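You operate a simulated robot arm through the tools that you are given. There is no shell and no other tool. Be economical: measure what you need, move in short steps, check, and stop when the job is done.

The job below is to be done with a simulated robot arm. You get a single attempt, and the scene is never put back.

TASK
Put the tray on the top of the side bench away on the nest of the tray jig. Take the blue pad and leave it on the second tier from the bottom of the wooden shelf. Put the grey cup on the top of the side bench away on the back ledge of the pipe rack. Take the white tub on the top of the side bench and put it away on the bottom shelf of the drawer table. Put the blue chill pad from the top of the side bench on the shelf under the side bench and the yellow chill pad on the fourth tier from the bottom of the wooden shelf. Put the brown tub from the top of the side bench on top of the liner there. Put the white roll on the basket row of the sorting table away on the fourth tier from the bottom of the wooden shelf. Put the bottle that says "Dish soap" from the front part of the sorting table on the front of the grading bench. Take the orange roll from the front part of the sorting table and leave it on the purple pad. Take the square purple box and leave it on the front of the grading bench. The order is free. Set down upright: grey cup, bottle.
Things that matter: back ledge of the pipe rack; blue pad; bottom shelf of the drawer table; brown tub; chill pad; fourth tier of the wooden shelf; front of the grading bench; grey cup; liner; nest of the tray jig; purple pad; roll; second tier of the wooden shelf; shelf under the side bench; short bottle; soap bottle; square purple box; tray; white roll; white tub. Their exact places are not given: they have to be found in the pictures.

The check looks at the end state, three seconds after you hand in, the way a careful person would. Anything else that was tipped, shoved, dropped, spilled or broken makes it a failure.

THE ROBOT
A 6-joint arm with a two-finger gripper on a trunk, on a base that drives. Base frame: it is fixed to the floor where the robot stands at the start and does not move with it; the origin is under the middle of the robot, x ahead of it, y to its left, z up. Units: cm, degrees, N and s.
Its first joint turns from -166.0 to 166.0 degrees. Places, roughly: back ledge of the pipe rack (180x17 cm) [490, 152, 80]; blue pad [-250, -75, 75]; bottom shelf of the drawer table [190, 680, 20]; brown tub (13x12x8 cm) [-210, -10, 80]; chill pad [-200, 25, 75]; fourth tier of the wooden shelf [-40, 320, 140]; front of the grading bench (72x23 cm) [302, 202, 74]; grey cup (8x7x14 cm) [-250, -30, 80]; liner (20x15x4 cm) [-220, -40, 80]; nest of the tray jig (22x15 cm) [224, -34, 74]; purple pad [250, 25, 75]; roll [275, 50, 75]; second tier of the wooden shelf [-40, 320, 60]; shelf under the side bench [-210, 0, 20]; short bottle, soap bottle [250, 0, 75]; square purple box (9x9x4 cm) [220, -10, 80]; tray (20x15x3 cm) [-230, -90, 80]; white roll (8x8x5 cm) [260, -70, 80]; white tub (14x13x9 cm) [-240, -20, 80]. Payload 2.45 kg.
The tool frame sits at the grasp point between the pads (the TCP): z along the fingers, y along the line on which they close. The tips reach 2 cm beyond it. The gripper opens to 14 cm. The gripper's body begins 16.8 cm behind the TCP.
Orientation is that of the tool frame in the base frame, as a unit quaternion [x, y, z, w]. With the fingers straight down and closing along the base's y, the tool's x points along the base's -x, its y along +y and its z along -z.

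THE INTERFACE
- The arm moves only by the tool apply_moves. Its argument "increments" is a list of rows, each a list of 6 numbers: the shift along the tool's x, y, z in cm, then the turn, a rotation vector about the tool's x, y, z in degrees. In form: [[tx, ty, tz, ax, ay, az], ...]. A call has 1 to 20 rows; each row shifts and turns the commanded pose from where the row before left it, along the tool's axes as they then stand. "jaw" is the finger opening in cm, from 0 to 14, set as the call begins (left out, the last holds). Each row takes 0.2 s and may step no farther than 5 cm and 8.6 degrees from the row before; otherwise, or with a gripper value out of range, the whole call is refused. A pose out of reach is approached as far as the arm can. The call stops where the force on the tool passes 40 N (or 10 N more than at its start, if that is more) or the arm is blocked; 0.2 s more then pass. Each finger travels about 4.5 cm/s and halts on what it meets, pressing with about 36 N; the grip force reading is that of the motor and also rises with nothing between the fingers. The clock runs only during rows and for 0.2 s after the last one: add rows that do not move to give the fingers time. The reply holds the time, the measured pose of the TCP, the force on the tool along the base axes, the opening and the grip force, in the units named above and with some noise, with the torque about the TCP (base axes, N m) and any sound that the robot's microphone picked up, and new pictures: "pictures" is both (left out), scene, wrist or none.
- Cameras (640 x 400 px; columns grow to the right, rows downward): "scene" is now at [-9.72, 15.71, 115.57]; the picture's right is [-0.20, -0.98, 0.00], its down [-0.23, 0.05, -0.97] and it looks along [0.95, -0.20, -0.24] (base axes); focal length 267 px, centre (320, 200). "wrist" rides on the gripper at [7.8, 1.1, -20.9] in the tool frame; the picture's right is [-0.14, 0.99, 0.00], its down [-0.92, -0.13, -0.37] and it looks along [-0.36, -0.05, 0.93] (tool axes); focal length 280 px, centre (320, 200).
- roll_base(legs): drives the robot by 1 to 6 legs, each [ahead, left, turn to the left] in cm, cm and degrees, along the robot's own axes; the way and the turn of a leg run together, so that a leg with both is an arc; at most 150 cm and 180 degrees a leg. The arm and the cameras ride along, it lands a little off, and it stops where it bumps. It gives what a move gives, and a new picture of the scene camera.
- turn_head(pan, tilt): turns the head with the scene camera to pan (to the left, within 143 degrees either way) and tilt (down, from -29 to 69), counted from straight ahead of the robot. It gives what a move gives, and a new picture of the scene camera.
- point_at(camera, pixels): for up to 12 pixels [column, row] of the newest picture of that camera ("zoom" is the newest enlarged one), the place [x, y, z] in the base frame of the surface seen there, good to about 0.2 cm. It takes no simulated time.
- enlarge(camera, box): a new picture of the part [left, top, right, bottom] of that camera's present view, enlarged. It takes no simulated time.
- sign_off(): hands the job in; it is judged then, once.

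Go step by step. Measure first, check grasps and placings, and put right what went wrong. The budget is 374 turns and 374 pictures, counting those below and the enlarged ones. Unless the task says otherwise, let go and move clear before handing in, and close with one line.

The tools are called after "Call:" as name(argument=value, ...) on one line, values as JSON. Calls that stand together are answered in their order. apply_moves: Moves the arm, as the interface text tells. Its arguments: {"type":"object","properties":{"increments":{"type":"array","items":{"type":"array","items":{"type":"number"}}},"jaw":{"type":"number"},"pictures":{"type":"string","enum":["both","scene","wrist","none"]}},"required":["increments"]} The other tools are called the same way: roll_base (legs) drives the base; turn_head (pan, tilt) turns the head that bears the scene camera; point_at (camera, pixels) gives the place of the surface under pixels of a picture; enlarge (camera, box) takes an enlarged picture of a part of a camera's view; sign_off () hands the job in.

At the start:

```text
time_s: 0.0
ee_pos: [62.27, -7.82, 106.76]
tool_rot: [0.0, 1.0, -0.001, 0.001]
force: [-0.2, 0.4, 0.1]
ft_torque: [-0.02, -0.03, -0.03]
width: 14.01
finger_force: 0.0
robot x, y, heading: [0.22, -0.0, 0.0]
head pan, tilt: [-11.6, 13.6]
```

scene: 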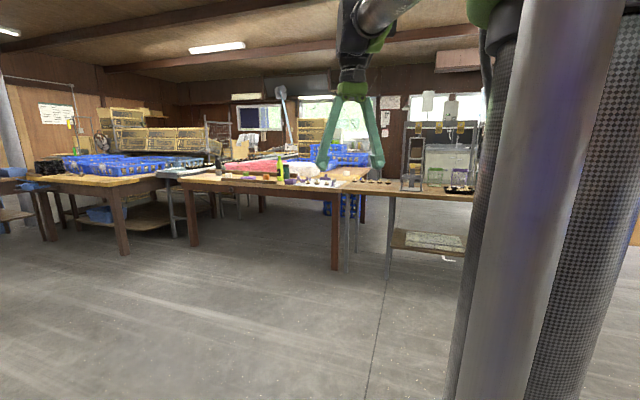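
wrist: 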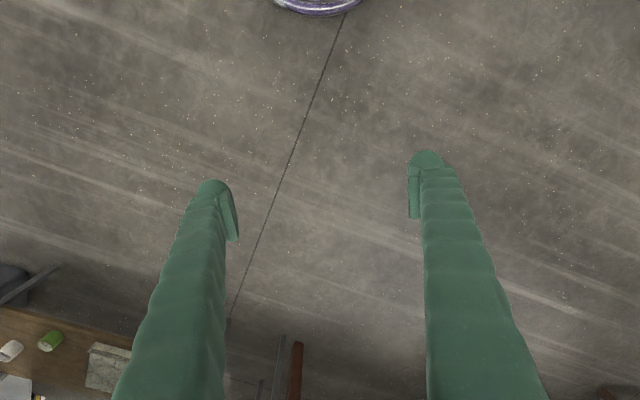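

The scene picture shows the sorting table ahead. I'll look around with the head first, enlarging the table ahead.

Call:
enlarge(camera="scene", box=[160, 120, 480, 320])

Call:
turn_head(pan=143, tilt=15)

Call:
turn_head(pan=80, tilt=10)

Call:
turn_head(pan=-143, tilt=15)

```text
2.00 times, centred on (320, 220) of scene
```

zoom: 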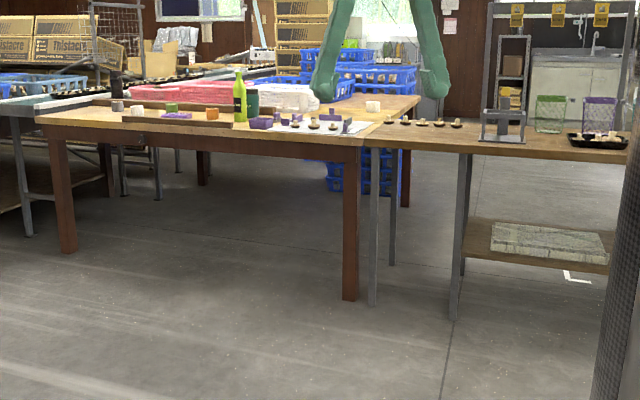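

```text
time_s: 2.4
ee_pos: [62.33, -7.8, 106.77]
tool_rot: [0.0, 1.0, -0.001, 0.001]
force: [0.1, 0.2, 0.2]
ft_torque: [-0.01, 0.0, 0.01]
width: 14.0
finger_force: 0.1
robot x, y, heading: [-0.02, 0.03, 0.0]
head pan, tilt: [143.0, 15.0]
```

scene: 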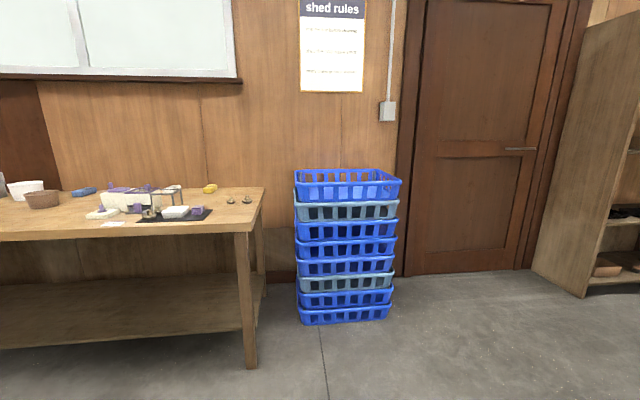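

```text
time_s: 3.7
ee_pos: [62.05, -8.02, 106.82]
tool_rot: [0.0, 1.0, -0.001, 0.001]
force: [0.7, 1.0, 0.1]
ft_torque: [0.01, -0.01, 0.01]
width: 13.99
finger_force: 0.1
robot x, y, heading: [-0.03, -0.21, 0.1]
head pan, tilt: [80.0, 10.0]
```

scene: 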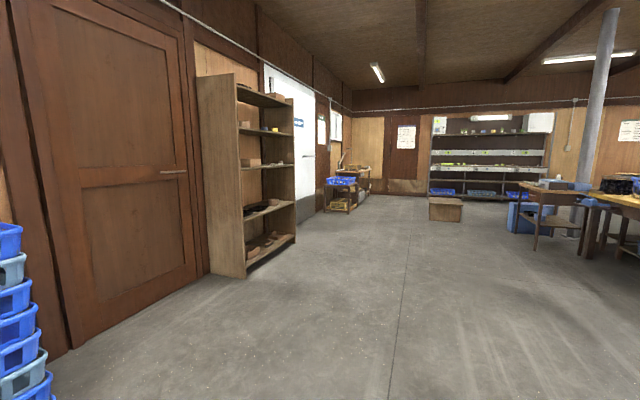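

```text
time_s: 6.9
ee_pos: [62.23, -7.83, 106.75]
tool_rot: [0.0, 1.0, -0.001, 0.001]
force: [0.8, -0.4, -0.6]
ft_torque: [0.02, 0.0, 0.0]
width: 14.0
finger_force: 0.0
robot x, y, heading: [0.2, -0.23, -0.3]
head pan, tilt: [-143.0, 15.0]
```

scene: 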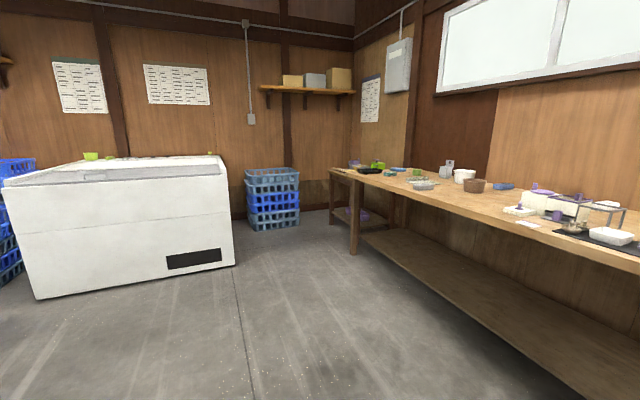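

The side bench is behind the robot. I'll turn around and drive near it, then measure.

Call:
roll_base(legs=[[0, 0, 180], [90, 0, 0]])

Call:
turn_head(pan=0, tilt=25)

```text
time_s: 18.9
ee_pos: [-151.4, 16.82, 106.84]
tool_rot: [0.999, -0.034, -0.001, -0.001]
force: [0.0, -0.1, -0.6]
ft_torque: [0.0, -0.01, -0.03]
width: 14.01
finger_force: 0.1
robot x, y, heading: [-89.87, 4.7, 176.0]
head pan, tilt: [-143.0, 15.0]
```

scene: 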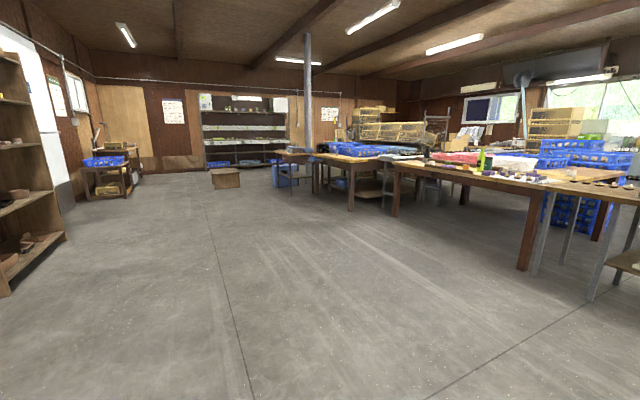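

```text
time_s: 21.2
ee_pos: [-151.36, 16.82, 106.83]
tool_rot: [0.999, -0.034, -0.001, -0.001]
force: [-0.1, -0.6, 0.4]
ft_torque: [-0.01, -0.01, 0.05]
width: 14.01
finger_force: 0.0
robot x, y, heading: [-90.05, 5.13, 176.1]
head pan, tilt: [0.0, 25.0]
```

scene: 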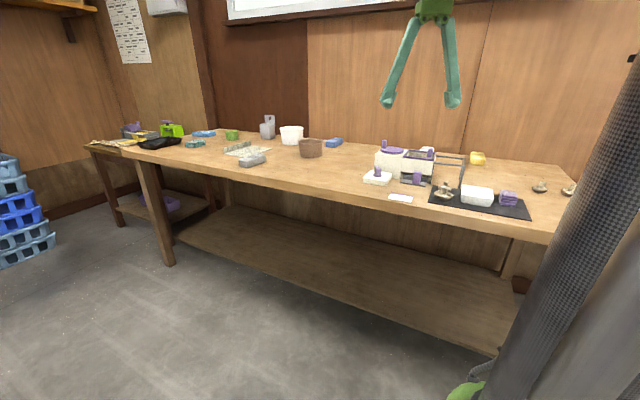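

The bench items are visible; I'll enlarge both halves and measure some points.

Call:
enlarge(camera="scene", box=[100, 100, 260, 200])

Call:
enlarge(camera="scene", box=[220, 100, 380, 200])

Call:
enlarge(camera="scene", box=[360, 120, 580, 257])

Call:
point_at(camera="scene", pixels=[[250, 160], [240, 148], [268, 120], [291, 128], [310, 142], [333, 143], [204, 133], [232, 135], [160, 142], [478, 158], [300, 175], [340, 270]])

```text
4.00 times, centred on (180, 150) of scene
```

zoom: 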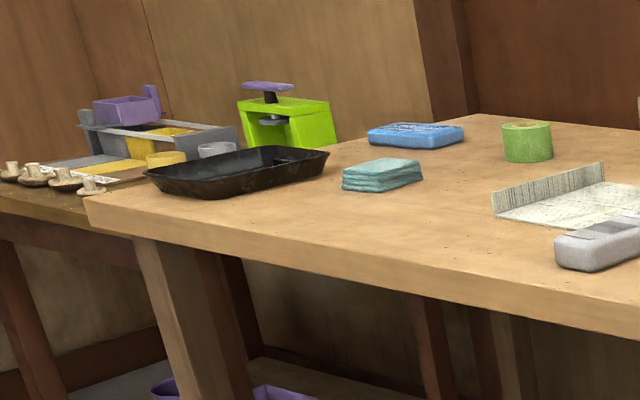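

```text
4.00 times, centred on (300, 150) of scene
```

zoom: 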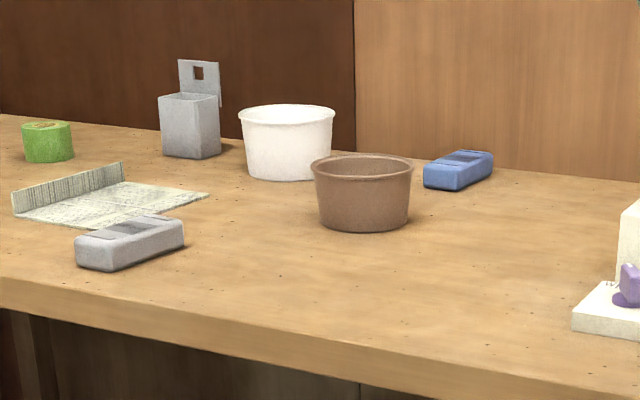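

```text
2.91 times, centred on (470, 188) of scene
```

zoom: 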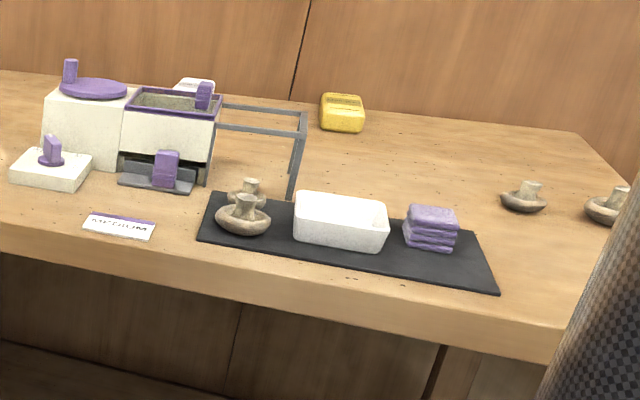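

```text
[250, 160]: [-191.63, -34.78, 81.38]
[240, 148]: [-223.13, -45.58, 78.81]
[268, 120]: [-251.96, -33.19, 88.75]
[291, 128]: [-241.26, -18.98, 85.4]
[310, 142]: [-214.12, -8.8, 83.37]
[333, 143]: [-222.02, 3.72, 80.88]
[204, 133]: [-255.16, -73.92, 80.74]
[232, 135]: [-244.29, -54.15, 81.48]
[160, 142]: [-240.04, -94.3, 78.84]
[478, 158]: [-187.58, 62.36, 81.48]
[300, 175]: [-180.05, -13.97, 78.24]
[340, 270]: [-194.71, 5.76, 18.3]
```

Bench items identified. I'll measure bench edges and surfaces to get its orientation.

Call:
point_at(camera="scene", pixels=[[180, 168], [250, 182], [350, 201], [450, 222], [530, 240], [320, 300], [200, 222], [420, 290], [600, 215], [405, 130], [180, 130], [560, 165]])

Call:
turn_head(pan=0, tilt=60)

```text
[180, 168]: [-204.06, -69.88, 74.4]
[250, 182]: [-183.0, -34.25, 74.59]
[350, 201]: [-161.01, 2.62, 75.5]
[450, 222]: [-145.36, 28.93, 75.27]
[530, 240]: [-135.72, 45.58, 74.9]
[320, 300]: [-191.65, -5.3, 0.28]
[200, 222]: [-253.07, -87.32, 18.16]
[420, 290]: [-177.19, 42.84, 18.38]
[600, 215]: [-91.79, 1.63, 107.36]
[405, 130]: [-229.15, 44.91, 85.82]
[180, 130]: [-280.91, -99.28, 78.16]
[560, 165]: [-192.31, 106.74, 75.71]
```

```text
time_s: 22.2
ee_pos: [-151.25, 16.99, 106.84]
tool_rot: [0.999, -0.034, -0.001, -0.001]
force: [0.3, -0.1, -0.6]
ft_torque: [-0.03, -0.03, 0.0]
width: 14.01
finger_force: 0.1
robot x, y, heading: [-89.76, 5.07, 176.0]
head pan, tilt: [0.0, 60.0]
```

scene: 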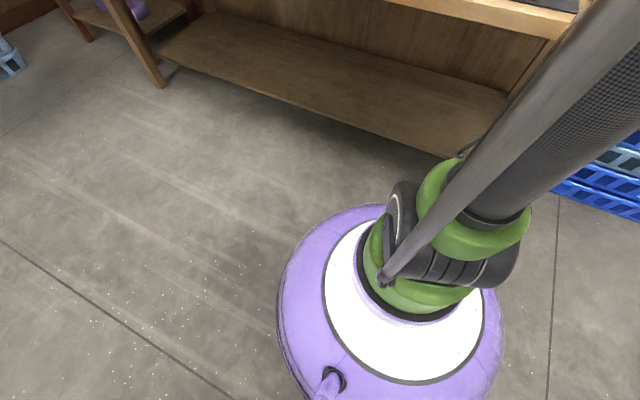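

Bench edge runs at about 59.5° in the base frame, so I must face heading about 149.5°. I measure the base rim and lower shelf.

Call:
point_at(camera="scene", pixels=[[278, 300], [320, 225], [380, 206], [502, 310], [400, 330], [250, 80], [300, 100], [400, 130], [470, 100], [300, 45], [480, 180], [440, 250]])

```text
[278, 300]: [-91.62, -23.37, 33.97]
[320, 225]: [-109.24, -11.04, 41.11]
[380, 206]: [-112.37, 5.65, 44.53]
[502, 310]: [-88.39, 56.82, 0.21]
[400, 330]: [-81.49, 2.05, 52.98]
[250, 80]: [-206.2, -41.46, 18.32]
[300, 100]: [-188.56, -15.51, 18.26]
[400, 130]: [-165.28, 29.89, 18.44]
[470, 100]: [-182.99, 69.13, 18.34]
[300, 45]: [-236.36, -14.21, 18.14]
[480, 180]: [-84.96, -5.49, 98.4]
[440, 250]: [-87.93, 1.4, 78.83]
```

Base radius is about 29 cm; I'll turn to face the bench squarely, stopping about 37 cm from its edge opposite the tubs.

Call:
roll_base(legs=[[0, 0, -26.5], [0, -103, 0], [22, 0, 0]])

Call:
turn_head(pan=0, tilt=40)

```text
time_s: 30.2
ee_pos: [-102.39, 146.98, 106.82]
tool_rot: [0.962, -0.275, 0.0, -0.001]
force: [0.2, -0.1, 0.2]
ft_torque: [-0.03, 0.01, 0.02]
width: 13.98
finger_force: 0.1
robot x, y, heading: [-53.76, 107.3, 148.1]
head pan, tilt: [0.0, 60.0]
```

scene: 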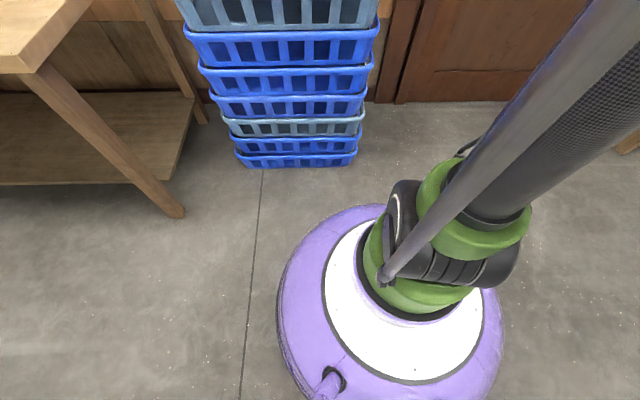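

```text
time_s: 31.1
ee_pos: [-102.36, 146.95, 106.85]
tool_rot: [0.961, -0.275, -0.001, -0.001]
force: [-0.1, -0.9, -0.3]
ft_torque: [-0.02, -0.03, 0.0]
width: 14.02
finger_force: 0.0
robot x, y, heading: [-53.43, 107.55, 148.3]
head pan, tilt: [0.0, 40.0]
```

scene: 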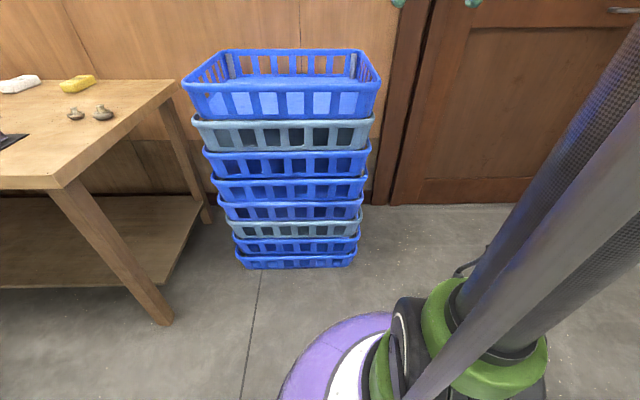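

I went the wrong way (left is the negative edge direction). Driving back left ~210 cm, nothing touched.

Call:
roll_base(legs=[[0, 0, 1.3], [0, 105, 0], [0, 105, 0]])

Call:
turn_head(pan=0, tilt=40)

```text
time_s: 41.8
ee_pos: [-210.4, -32.91, 106.76]
tool_rot: [0.963, -0.271, 0.0, -0.001]
force: [-0.3, -0.6, 0.3]
ft_torque: [-0.02, 0.02, -0.01]
width: 14.0
finger_force: 0.0
robot x, y, heading: [-161.08, -71.85, 148.8]
head pan, tilt: [0.0, 40.0]
```

scene: 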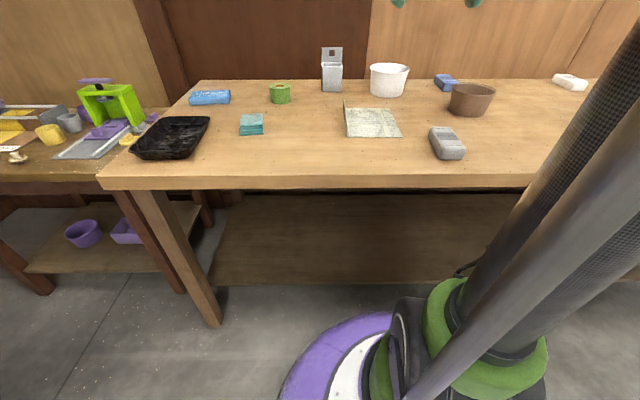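

```text
time_s: 42.4
ee_pos: [-210.52, -32.79, 106.8]
tool_rot: [0.963, -0.27, -0.002, -0.002]
force: [0.9, -1.0, -0.4]
ft_torque: [-0.02, -0.02, -0.06]
width: 14.0
finger_force: 0.0
robot x, y, heading: [-161.16, -72.09, 148.8]
head pan, tilt: [0.0, 40.0]
```

scene: 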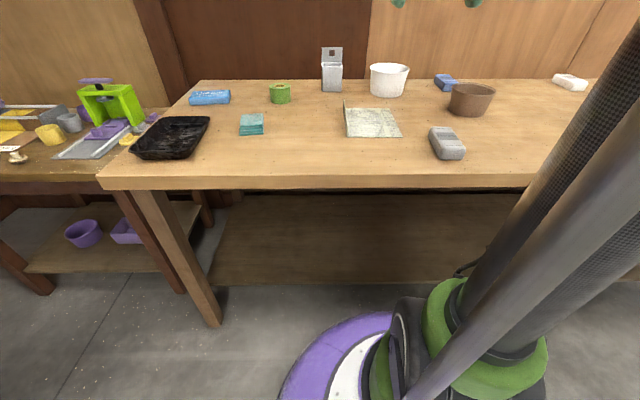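

Squared up well. Enlarging the left part and the chill pads.

Call:
enlarge(camera="scene", box=[180, 60, 300, 135])

Call:
enlarge(camera="scene", box=[310, 30, 510, 165])

Call:
point_at(camera="scene", pixels=[[448, 97], [494, 100], [471, 87], [471, 112], [470, 100], [350, 105], [395, 130], [347, 130], [390, 108], [448, 83], [190, 98], [231, 97]])

```text
5.33 times, centred on (240, 98) of scene
```

zoom: 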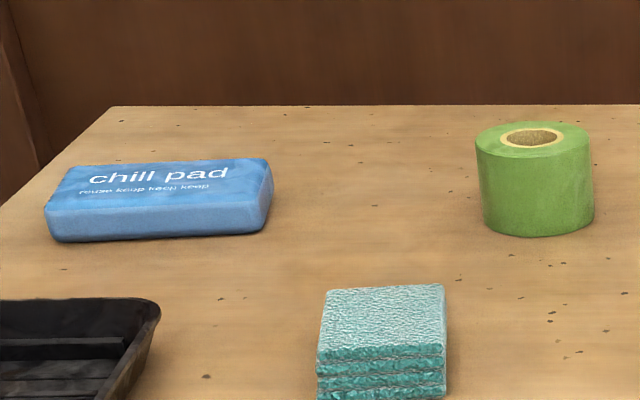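

```text
2.96 times, centred on (410, 98) of scene
```

zoom: 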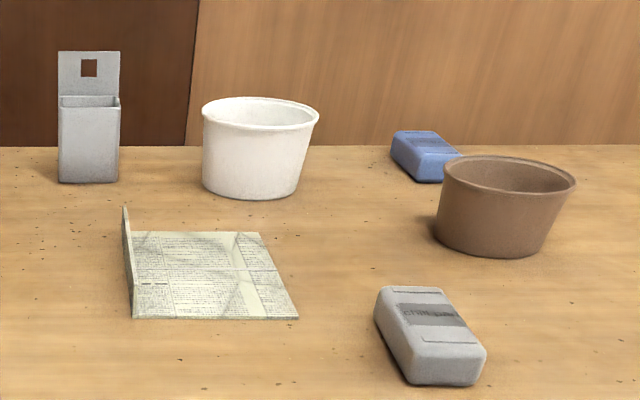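

```text
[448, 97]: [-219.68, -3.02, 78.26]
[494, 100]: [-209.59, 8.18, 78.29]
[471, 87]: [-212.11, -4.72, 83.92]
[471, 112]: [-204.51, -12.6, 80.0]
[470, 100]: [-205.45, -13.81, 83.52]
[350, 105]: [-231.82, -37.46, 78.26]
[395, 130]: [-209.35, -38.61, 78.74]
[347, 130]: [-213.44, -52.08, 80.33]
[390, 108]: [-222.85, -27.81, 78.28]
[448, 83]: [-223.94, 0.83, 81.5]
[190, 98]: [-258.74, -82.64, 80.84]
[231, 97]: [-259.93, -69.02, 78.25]
```

The labelled blue pad at (-257,-75) is the "blue pad"; the blue chill pad is at (-224,1). Next: brown tub; I move the gripper above it and view with the wrist.

Call:
apply_moves(increments=[[-2.4, -4.2, 0, 0, 0, 0], [-2.4, -4.2, 0, 0, 0, 0], [-2.4, -4.2, 0, 0, 0, 0], [-2.4, -4.2, 0, 0, 0, 0], [-2.4, -4.2, 0, 0, 0, 0]])

```text
time_s: 43.6
ee_pos: [-209.38, -8.78, 106.76]
tool_rot: [0.963, -0.269, -0.001, -0.001]
force: [0.1, -0.5, 0.8]
ft_torque: [0.08, -0.01, -0.02]
width: 14.0
finger_force: 0.1
robot x, y, heading: [-161.6, -72.22, 148.8]
head pan, tilt: [0.0, 40.0]
```

scene: 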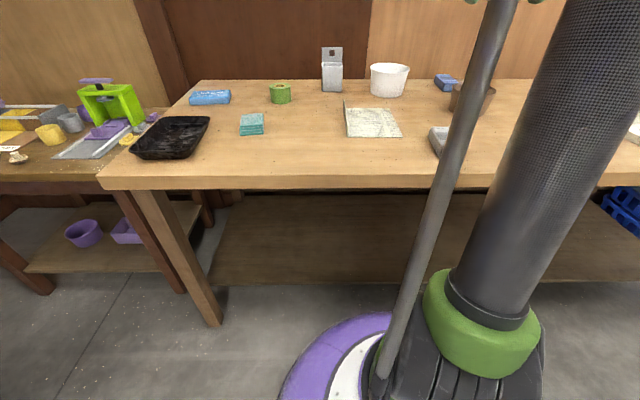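
wrist: 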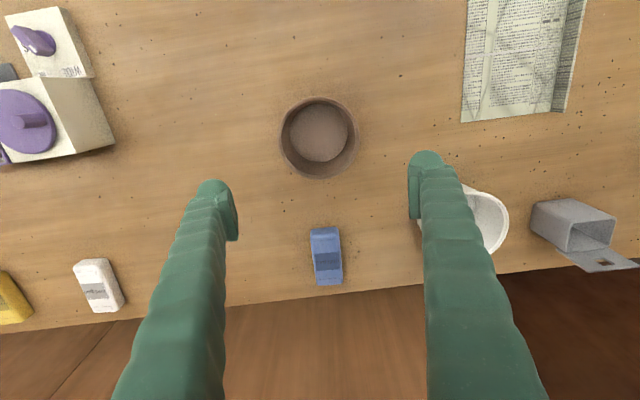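

The tub is clear in the wrist view at (319,138). Measure rim points and neighbours.

Call:
point_at(camera="wrist", pixels=[[281, 138], [357, 138], [319, 99], [319, 177], [319, 135], [328, 240], [328, 275], [463, 120], [482, 10], [520, 60], [550, 110], [575, 20]])

```text
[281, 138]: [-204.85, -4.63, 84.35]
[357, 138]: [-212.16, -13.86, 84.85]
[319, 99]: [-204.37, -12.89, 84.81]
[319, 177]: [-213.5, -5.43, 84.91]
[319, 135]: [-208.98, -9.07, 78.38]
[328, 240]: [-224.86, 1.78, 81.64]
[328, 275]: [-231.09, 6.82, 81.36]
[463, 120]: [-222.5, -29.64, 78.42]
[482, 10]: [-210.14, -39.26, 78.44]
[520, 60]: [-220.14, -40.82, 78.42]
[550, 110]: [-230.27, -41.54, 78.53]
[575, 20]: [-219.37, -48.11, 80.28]
```

Tub centre is (-208.8,-9.2), diameter ~12.2, nearly under the TCP. Descend to just above it and check finger clearance.

Call:
apply_moves(increments=[[0.7, 0, 4, 0, 0, 0], [0, 0, 4, 0, 0, 0], [0, 0, 4, 0, 0, 0], [0, 0, 3.6, 0, 0, 0]], jaw=14, pictures="wrist")

```text
time_s: 44.6
ee_pos: [-209.42, -9.0, 90.98]
tool_rot: [0.963, -0.27, -0.001, -0.001]
force: [0.1, 0.2, 0.1]
ft_torque: [0.04, 0.01, 0.02]
width: 13.99
finger_force: 0.1
robot x, y, heading: [-161.22, -71.94, 148.8]
head pan, tilt: [0.0, 40.0]
```

wrist: 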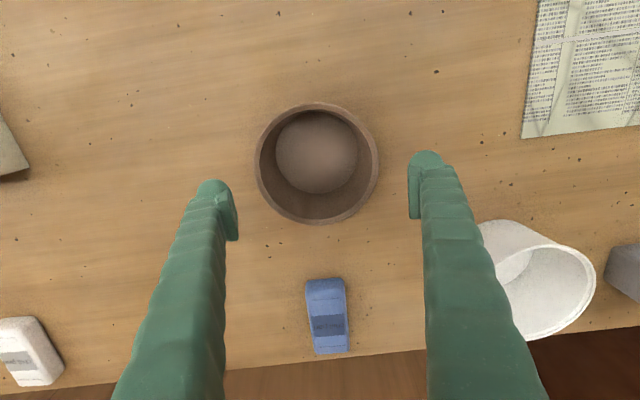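

Well centred (tub centre col 317, finger gap centre ~322). Descend and grip.

Call:
apply_moves(increments=[[0, -0.2, 3, 0, 0, 0], [0, 0, 3, 0, 0, 0], [0, 0, 0, 0, 0, 0]], pictures="none")

Call:
apply_moves(increments=[[0, 0, 0, 0, 0, 0], [0, 0, 0, 0, 0, 0], [0, 0, 0, 0, 0, 0]], jaw=10, pictures="wrist")

```text
time_s: 45.4
ee_pos: [-209.04, -8.92, 84.99]
tool_rot: [0.963, -0.27, -0.001, -0.001]
force: [0.4, 0.0, -0.2]
ft_torque: [0.0, 0.02, -0.02]
width: 14.0
finger_force: 0.0
robot x, y, heading: [-161.5, -71.87, 148.6]
head pan, tilt: [0.0, 40.0]
```

```text
time_s: 46.2
ee_pos: [-208.96, -8.83, 85.03]
tool_rot: [0.963, -0.271, -0.001, -0.001]
force: [-0.1, 0.0, -0.3]
ft_torque: [0.01, -0.04, 0.0]
width: 12.42
finger_force: 35.8
robot x, y, heading: [-161.62, -71.87, 148.8]
head pan, tilt: [0.0, 40.0]
```

wrist: 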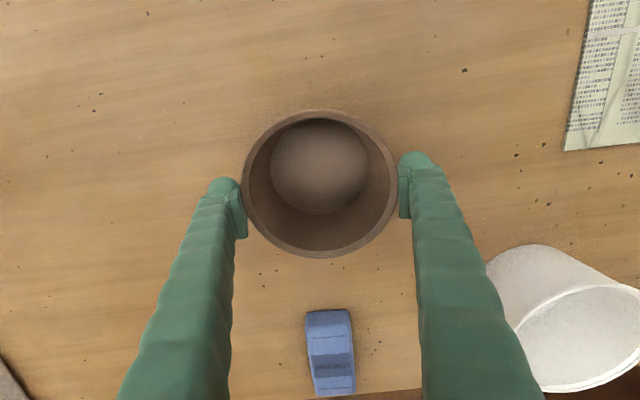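

Gripped at 12.4 cm. Lift and measure the liner corners in the scene view.

Call:
apply_moves(increments=[[0, 0, -3, 0, 0, 0], [0, 0, -4, 0, 0, 0], [0, 0, -4, 0, 0, 0], [0, 0, -3, 0, 0, 0]])

Call:
enlarge(camera="scene", box=[310, 85, 430, 160])

```text
time_s: 47.2
ee_pos: [-209.25, -8.82, 99.47]
tool_rot: [0.963, -0.27, -0.001, -0.001]
force: [-0.3, -0.5, -0.7]
ft_torque: [0.01, 0.01, -0.01]
width: 12.44
finger_force: 36.1
robot x, y, heading: [-161.35, -72.09, 148.6]
head pan, tilt: [0.0, 40.0]
```

scene: 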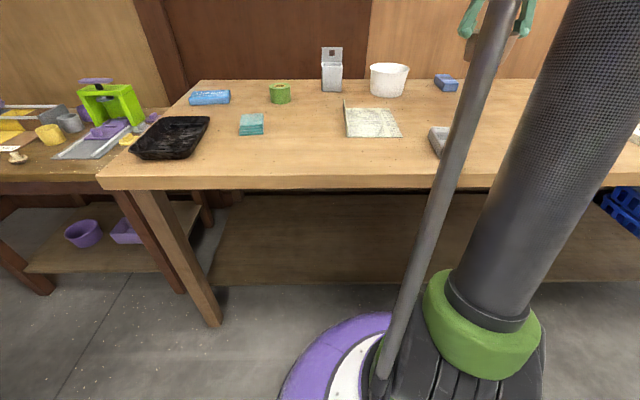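
wrist: 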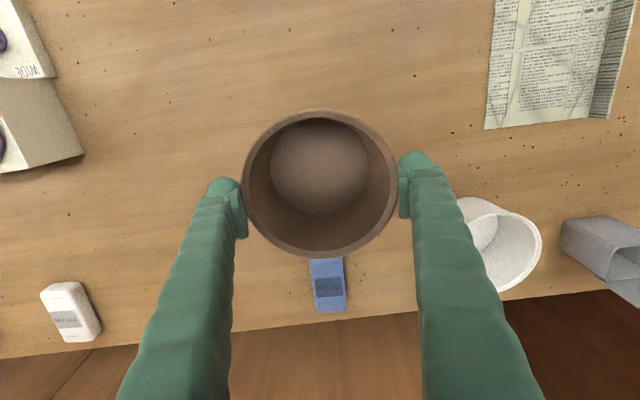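

```text
5.33 times, centred on (370, 122) of scene
```

zoom: 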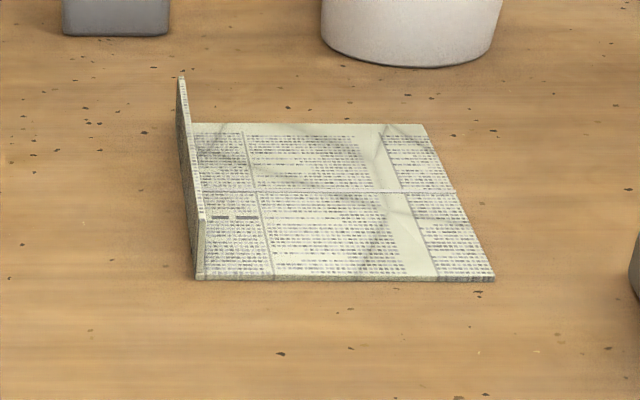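

Call:
point_at(camera="zoom", pixels=[[425, 125], [492, 277], [208, 276], [196, 126], [182, 82], [200, 225]])

```text
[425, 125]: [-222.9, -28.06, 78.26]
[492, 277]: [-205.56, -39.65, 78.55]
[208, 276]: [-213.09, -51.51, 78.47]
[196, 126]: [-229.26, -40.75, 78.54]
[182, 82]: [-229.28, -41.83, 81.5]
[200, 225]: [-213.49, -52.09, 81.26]
```

Liner flat centre is (-217.7,-40.0). Carry the tub there and lower close.

Call:
apply_moves(increments=[[1.27, 4.44, 0, 0, 0, 0], [1.27, 4.44, 0, 0, 0, 0], [1.27, 4.44, 0, 0, 0, 0], [1.27, 4.44, 0, 0, 0, 0], [1.27, 4.44, 0, 0, 0, 0], [1.27, 4.44, 0, 0, 0, 0], [1.27, 4.44, 0, 0, 0, 0], [0, 0, 4, 0, 0, 0], [0, 0, 4, 0, 0, 0], [0, 0, 2, 0, 0, 0]])

```text
time_s: 49.4
ee_pos: [-217.77, -40.08, 89.16]
tool_rot: [0.963, -0.269, 0.0, -0.001]
force: [0.1, -0.3, -1.1]
ft_torque: [0.03, 0.0, 0.02]
width: 12.42
finger_force: 36.0
robot x, y, heading: [-160.94, -72.06, 148.8]
head pan, tilt: [0.0, 40.0]
```

scene: 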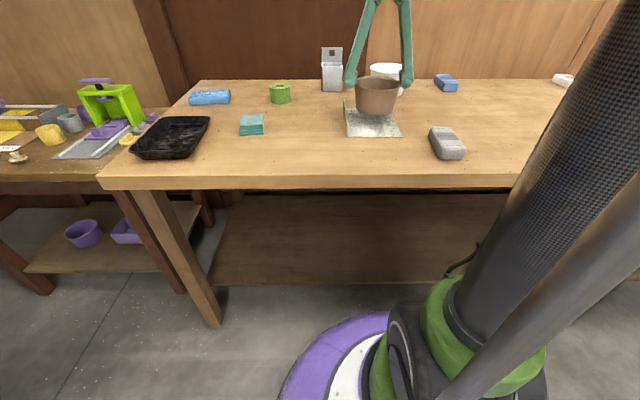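
wrist: 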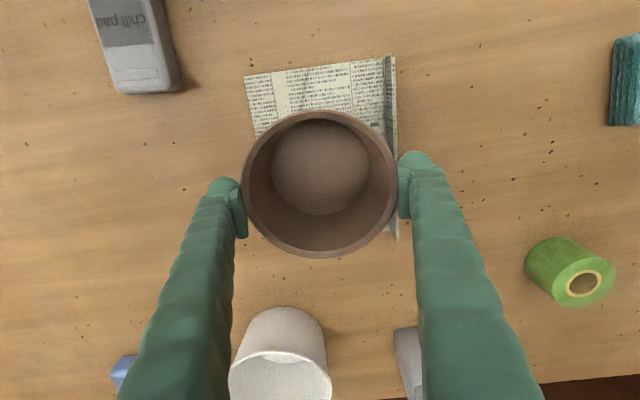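

Tub is over the liner with the wall just beside it. Shift slightly away from the wall and lower.

Call:
apply_moves(increments=[[0, -0.4, 2, 0, 0, 0], [0, 0, 1.4, 0, 0, 0], [0, 0, 0.4, 0, 0, 0], [0, 0, 0.2, 0, 0, 0]])

```text
time_s: 50.4
ee_pos: [-217.47, -39.54, 85.41]
tool_rot: [0.963, -0.27, 0.0, -0.001]
force: [-3.0, 1.9, 28.4]
ft_torque: [-0.15, 0.02, 0.02]
width: 12.39
finger_force: 36.2
robot x, y, heading: [-161.33, -72.18, 148.9]
head pan, tilt: [0.0, 40.0]
```

scene: 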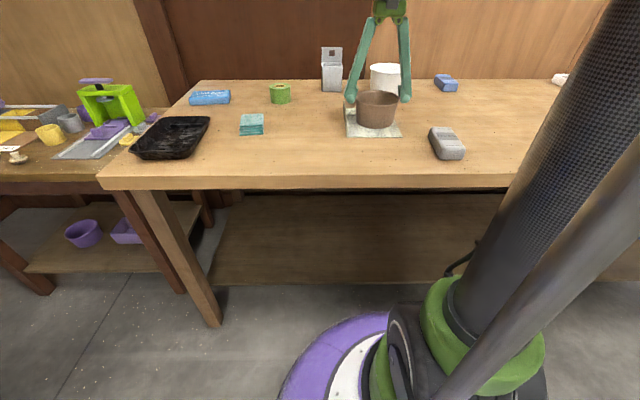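
wrist: 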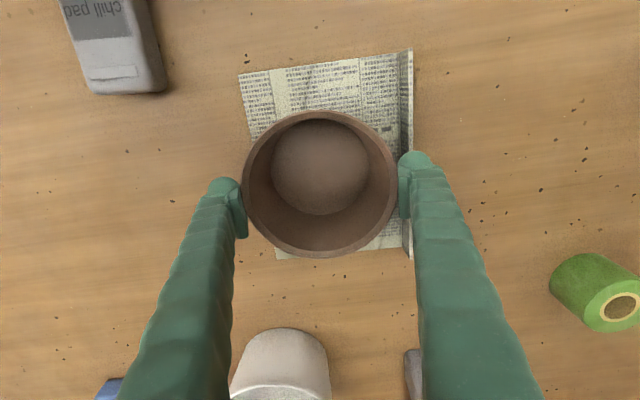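

Seated with 28 N. Ease up slightly, open, and rise.

Call:
apply_moves(increments=[[0, 0, -0.2, 0, 0, 0]], pictures="none")

Call:
apply_moves(increments=[[0, 0, 0, 0, 0, 0], [0, 0, 0, 0, 0, 0], [0, 0, -3, 0, 0, 0], [0, 0, -5, 0, 0, 0], [0, 0, -5, 0, 0, 0], [0, 0, -5, 0, 0, 0]], jaw=14)

```text
time_s: 50.8
ee_pos: [-217.42, -39.67, 85.44]
tool_rot: [0.963, -0.271, 0.0, -0.001]
force: [-0.2, -1.1, 4.2]
ft_torque: [-0.16, 0.0, -0.01]
width: 12.4
finger_force: 36.0
robot x, y, heading: [-161.19, -72.23, 149.1]
head pan, tilt: [0.0, 40.0]
```

```text
time_s: 52.2
ee_pos: [-217.48, -39.83, 103.52]
tool_rot: [0.963, -0.27, -0.001, -0.001]
force: [-0.5, 0.3, -0.5]
ft_torque: [0.0, -0.04, 0.03]
width: 14.01
finger_force: 0.0
robot x, y, heading: [-161.18, -71.71, 148.6]
head pan, tilt: [0.0, 40.0]
```

scene: 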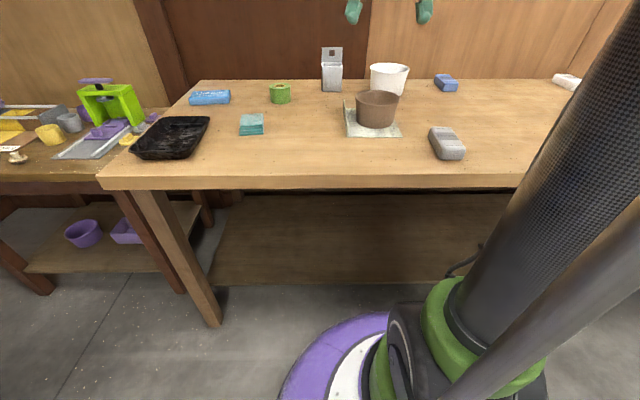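
wrist: 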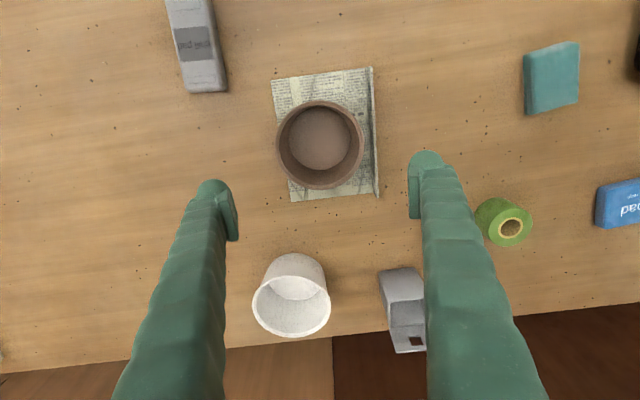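

Brown tub sits on the liner. Now the blue chill pad: shift the base right ~30 cm to bring it within reach.

Call:
roll_base(legs=[[0, -32, 0.5]])

Call:
turn_head(pan=0, tilt=35)

```text
time_s: 54.3
ee_pos: [-201.59, -13.19, 103.33]
tool_rot: [0.964, -0.267, 0.0, -0.001]
force: [0.6, 0.4, 0.3]
ft_torque: [0.0, 0.04, 0.02]
width: 13.98
finger_force: 0.0
robot x, y, heading: [-145.62, -45.22, 149.0]
head pan, tilt: [0.0, 40.0]
```

scene: 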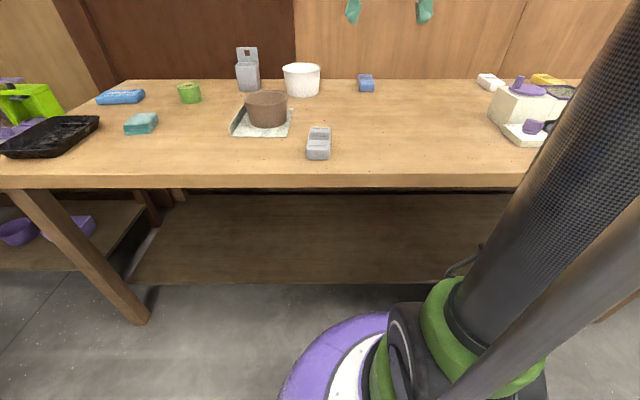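

```text
time_s: 55.0
ee_pos: [-201.45, -13.22, 103.4]
tool_rot: [0.963, -0.268, -0.001, -0.001]
force: [0.1, 0.8, -0.2]
ft_torque: [0.0, 0.02, 0.03]
width: 13.98
finger_force: 0.0
robot x, y, heading: [-145.18, -44.73, 149.3]
head pan, tilt: [0.0, 35.0]
```

scene: 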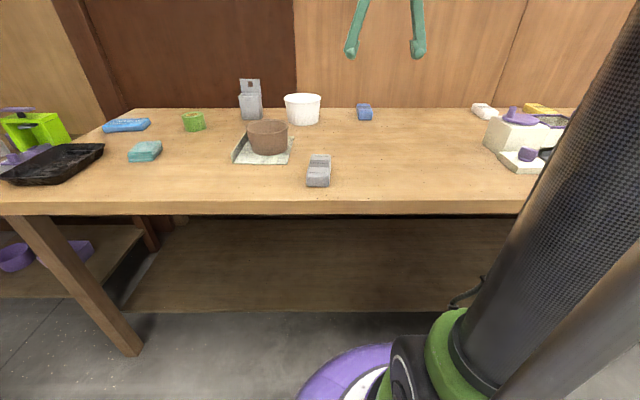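

Move above the blue chill pad and look with the wrist.

Call:
apply_moves(increments=[[-4.7, -0.2, 0, 0, 0, 0], [-4.7, -0.2, 0, 0, 0, 0], [-4.7, -0.2, 0, 0, 0, 0], [-4.7, -0.2, 0, 0, 0, 0], [-4.7, -0.2, 0, 0, 0, 0], [-4.5, -0.2, 0, 0, 0, 0]], jaw=10)

```text
time_s: 56.4
ee_pos: [-224.69, 2.25, 103.64]
tool_rot: [0.963, -0.268, -0.001, -0.001]
force: [1.3, -0.8, 0.8]
ft_torque: [0.05, 0.07, 0.01]
width: 10.01
finger_force: 0.0
robot x, y, heading: [-144.94, -45.33, 148.8]
head pan, tilt: [0.0, 35.0]
```

scene: 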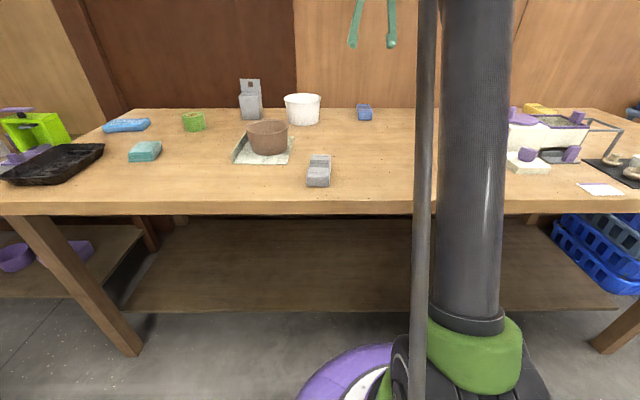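
wrist: 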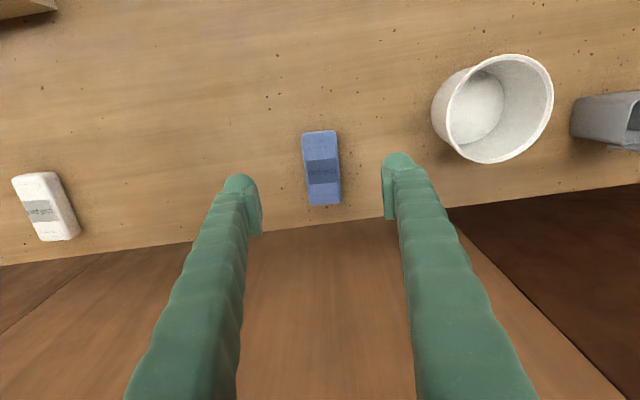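

Call:
point_at(camera="wrist", pixels=[[304, 140], [335, 140], [310, 195], [339, 195], [320, 140], [325, 195], [250, 225]])

```text
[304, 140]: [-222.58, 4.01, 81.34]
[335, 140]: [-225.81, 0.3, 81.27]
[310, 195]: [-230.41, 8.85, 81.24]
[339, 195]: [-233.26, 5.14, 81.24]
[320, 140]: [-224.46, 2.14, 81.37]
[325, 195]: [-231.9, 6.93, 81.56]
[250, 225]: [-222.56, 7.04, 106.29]
```

Pad centre is (-228,4.5), top 81.4, aligned with the tool. Move over and descend to z 80.8.

Call:
apply_moves(increments=[[-4.0, -0.2, 3, 0, 0, 0], [0, 0, 5, 0, 0, 0], [0, 0, 5, 0, 0, 0], [0, 0, 5, 0, 0, 0], [0, 0, 4, 0, 0, 0]], pictures="wrist")

```text
time_s: 57.6
ee_pos: [-228.11, 4.86, 81.22]
tool_rot: [0.964, -0.267, -0.001, -0.001]
force: [-0.7, -0.1, -0.4]
ft_torque: [0.03, 0.02, 0.01]
width: 10.03
finger_force: 0.1
robot x, y, heading: [-145.0, -44.76, 148.7]
head pan, tilt: [0.0, 35.0]
```

wrist: 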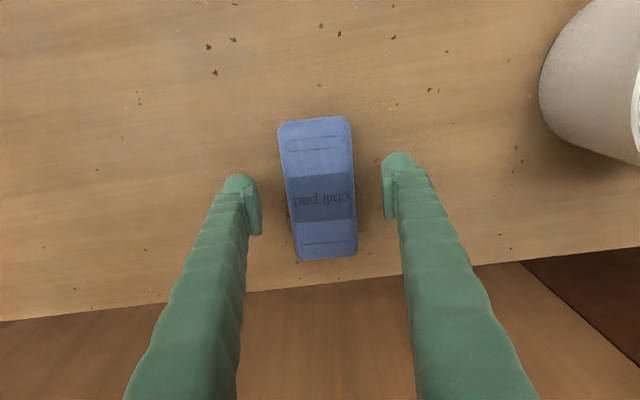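

Aligned. Lower 0.5, close and lift.

Call:
apply_moves(increments=[[0, 0, 0.5, 0, 0, 0], [0, 0, 0, 0, 0, 0], [0, 0, 0, 0, 0, 0], [0, 0, 0, 0, 0, 0], [0, 0, 0, 0, 0, 0]], jaw=3, pictures="none")

Call:
apply_moves(increments=[[0, 0, -4, 0, 0, 0], [0, 0, -5, 0, 0, 0], [0, 0, -5, 0, 0, 0], [0, 0, -5, 0, 0, 0]], pictures="wrist")

```text
time_s: 58.8
ee_pos: [-228.19, 4.77, 80.85]
tool_rot: [0.964, -0.267, -0.001, -0.001]
force: [0.4, -0.1, 0.4]
ft_torque: [-0.03, 0.04, -0.03]
width: 5.5
finger_force: 36.3
robot x, y, heading: [-145.38, -44.8, 149.1]
head pan, tilt: [0.0, 35.0]
```

```text
time_s: 59.8
ee_pos: [-228.0, 4.82, 99.92]
tool_rot: [0.964, -0.267, 0.0, -0.001]
force: [-0.6, 0.5, -2.3]
ft_torque: [-0.02, -0.02, 0.0]
width: 5.55
finger_force: 36.1
robot x, y, heading: [-145.03, -44.75, 149.5]
head pan, tilt: [0.0, 35.0]
```

wrist: 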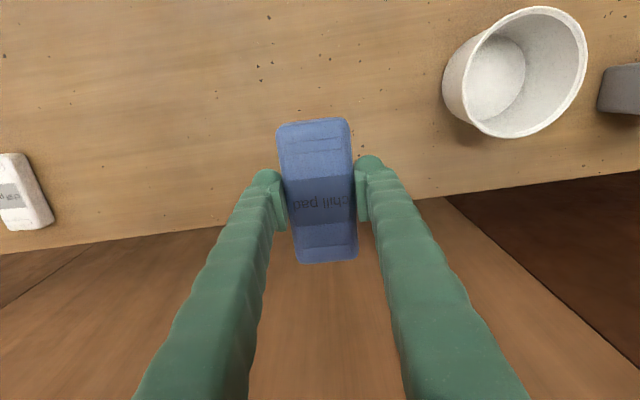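

Blue chill pad held. Measure the lower shelf front edge and the bench underside edge.

Call:
point_at(camera="scene", pixels=[[260, 308], [260, 300], [350, 308], [200, 309], [260, 214], [260, 220], [260, 230], [260, 240], [320, 209], [90, 290], [610, 340]])

```text
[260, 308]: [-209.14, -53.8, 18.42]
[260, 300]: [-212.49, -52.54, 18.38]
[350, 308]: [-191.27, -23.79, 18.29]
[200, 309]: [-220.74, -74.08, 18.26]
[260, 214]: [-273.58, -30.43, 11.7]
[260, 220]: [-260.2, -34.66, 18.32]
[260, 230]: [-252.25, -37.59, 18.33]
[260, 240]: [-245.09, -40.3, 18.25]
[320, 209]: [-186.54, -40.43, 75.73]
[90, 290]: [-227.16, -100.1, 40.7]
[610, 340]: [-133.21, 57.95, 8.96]
```

Shelf front lies ~12.5 cm behind the bench edge, so I need a tilted grasp to place the pad under the bench. I'll set the pad nearer on the bench and regrasp with the tool tilted.

Call:
apply_moves(increments=[[4.8, -0.8, 0, 0, 0, 0], [4.8, -0.8, 0, 0, 0, 0], [4.8, -0.8, 0, 0, 0, 0], [4.8, -0.8, 0, 0, 0, 0], [4.8, -0.8, 0, 0, 0, 0], [4.0, -0.8, 0, 0, 0, 0]])

```text
time_s: 61.2
ee_pos: [-201.73, -6.17, 100.03]
tool_rot: [0.964, -0.267, 0.0, -0.001]
force: [-0.6, 0.4, -2.9]
ft_torque: [-0.04, -0.07, -0.01]
width: 5.51
finger_force: 35.7
robot x, y, heading: [-145.11, -45.2, 149.2]
head pan, tilt: [0.0, 35.0]
```

scene: 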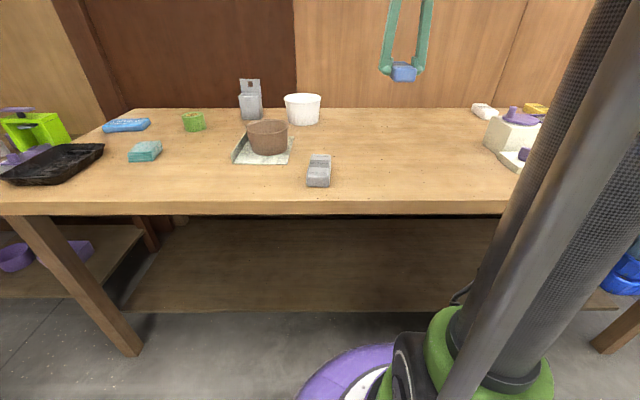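
wrist: 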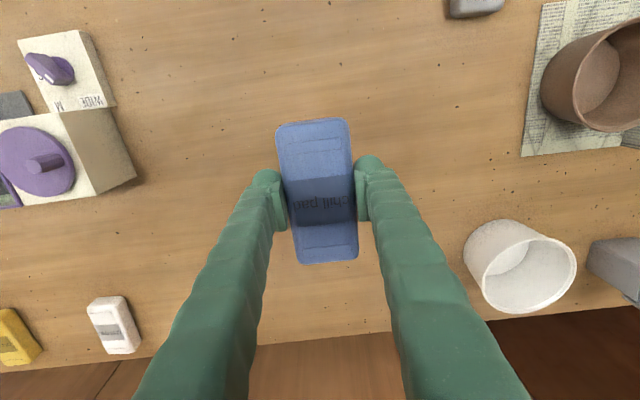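

Clear bench below. Lower to the bench and release.

Call:
apply_moves(increments=[[0, 0, 5, 0, 0, 0], [0, 0, 5, 0, 0, 0], [0, 0, 5, 0, 0, 0], [0, 0, 3.5, 0, 0, 0], [0, 0, 0.6, 0, 0, 0]], pictures="none")

Call:
apply_moves(increments=[[0, 0, 0, 0, 0, 0], [0, 0, 0, 0, 0, 0], [0, 0, 0, 0, 0, 0], [0, 0, -4, 0, 0, 0], [0, 0, -4, 0, 0, 0], [0, 0, -4, 0, 0, 0]], jaw=9, pictures="wrist")

```text
time_s: 62.4
ee_pos: [-201.55, -5.93, 80.83]
tool_rot: [0.964, -0.267, -0.001, -0.002]
force: [-0.2, 0.0, -1.0]
ft_torque: [0.03, -0.02, 0.01]
width: 5.5
finger_force: 36.2
robot x, y, heading: [-145.07, -44.82, 148.8]
head pan, tilt: [0.0, 35.0]
```

```text
time_s: 63.8
ee_pos: [-201.75, -6.02, 93.03]
tool_rot: [0.964, -0.267, -0.001, -0.001]
force: [-0.8, 0.6, -0.4]
ft_torque: [-0.02, -0.01, 0.0]
width: 8.99
finger_force: 0.0
robot x, y, heading: [-145.03, -44.95, 149.0]
head pan, tilt: [0.0, 35.0]
```

wrist: 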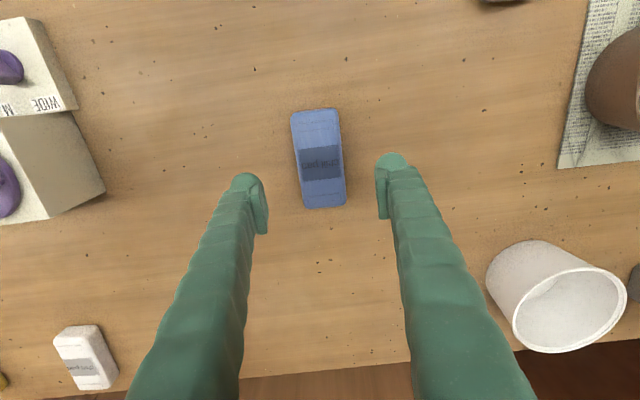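

Tilt the tool forward 48° about its own y at this height.

Call:
apply_moves(increments=[[0, 0, 0, 0, -8, 0], [0, 0, 0, 0, -8, 0], [0, 0, 0, 0, -8, 0], [0, 0, 0, 0, -8, 0], [0, 0, 0, 0, -8, 0], [0, 0, 0, 0, -8, 0]])

```text
time_s: 65.2
ee_pos: [-201.85, -5.95, 92.75]
tool_rot: [0.88, -0.244, -0.393, -0.11]
force: [-0.1, 0.5, -0.3]
ft_torque: [-0.01, -0.02, -0.01]
width: 9.0
finger_force: 0.2
robot x, y, heading: [-145.23, -45.26, 148.8]
head pan, tilt: [0.0, 35.0]
```

scene: 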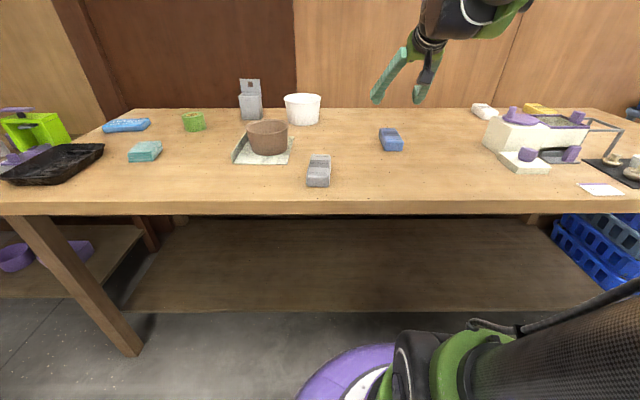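
wrist: 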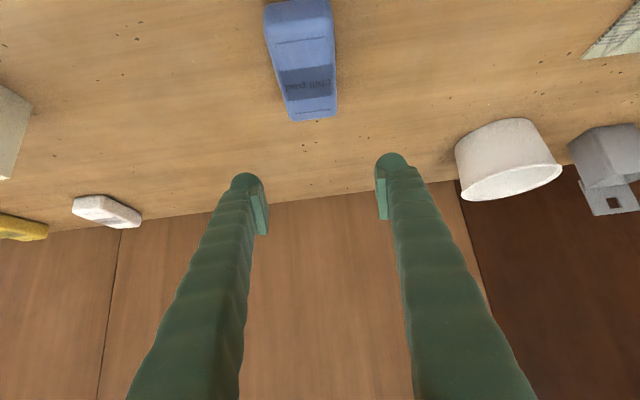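

Tilted fine. Lower vertically onto the pad, then close.

Call:
apply_moves(increments=[[2.8, 0, 2.52, 0, 0, 0], [2.8, 0, 2.52, 0, 0, 0], [2.8, 0, 2.52, 0, 0, 0], [0, 0, 0, 0, 0, 0]], pictures="both")

```text
time_s: 66.2
ee_pos: [-201.74, -6.0, 81.58]
tool_rot: [0.88, -0.243, -0.392, -0.109]
force: [0.1, -0.2, 0.0]
ft_torque: [0.01, 0.04, -0.01]
width: 8.99
finger_force: 0.0
robot x, y, heading: [-145.41, -44.94, 149.1]
head pan, tilt: [0.0, 35.0]
```

scene: 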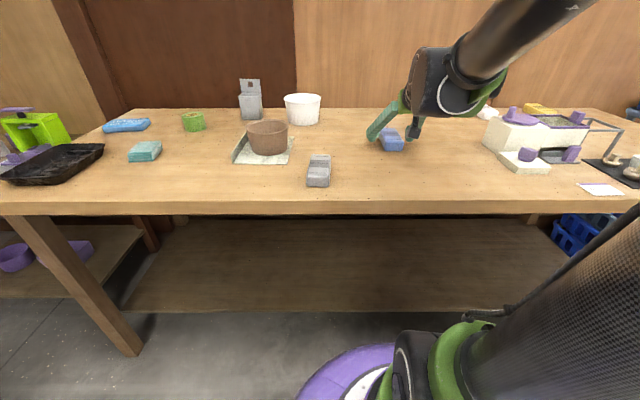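
wrist: 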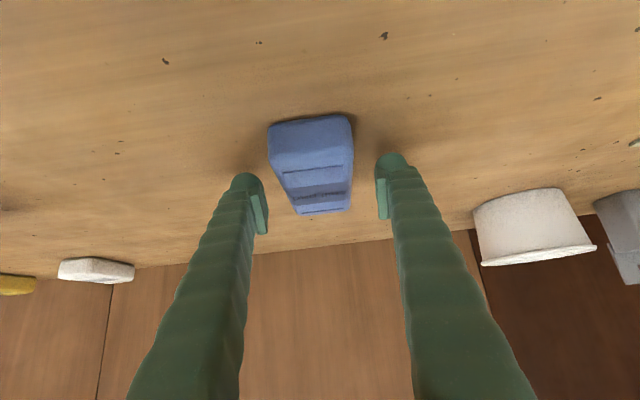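

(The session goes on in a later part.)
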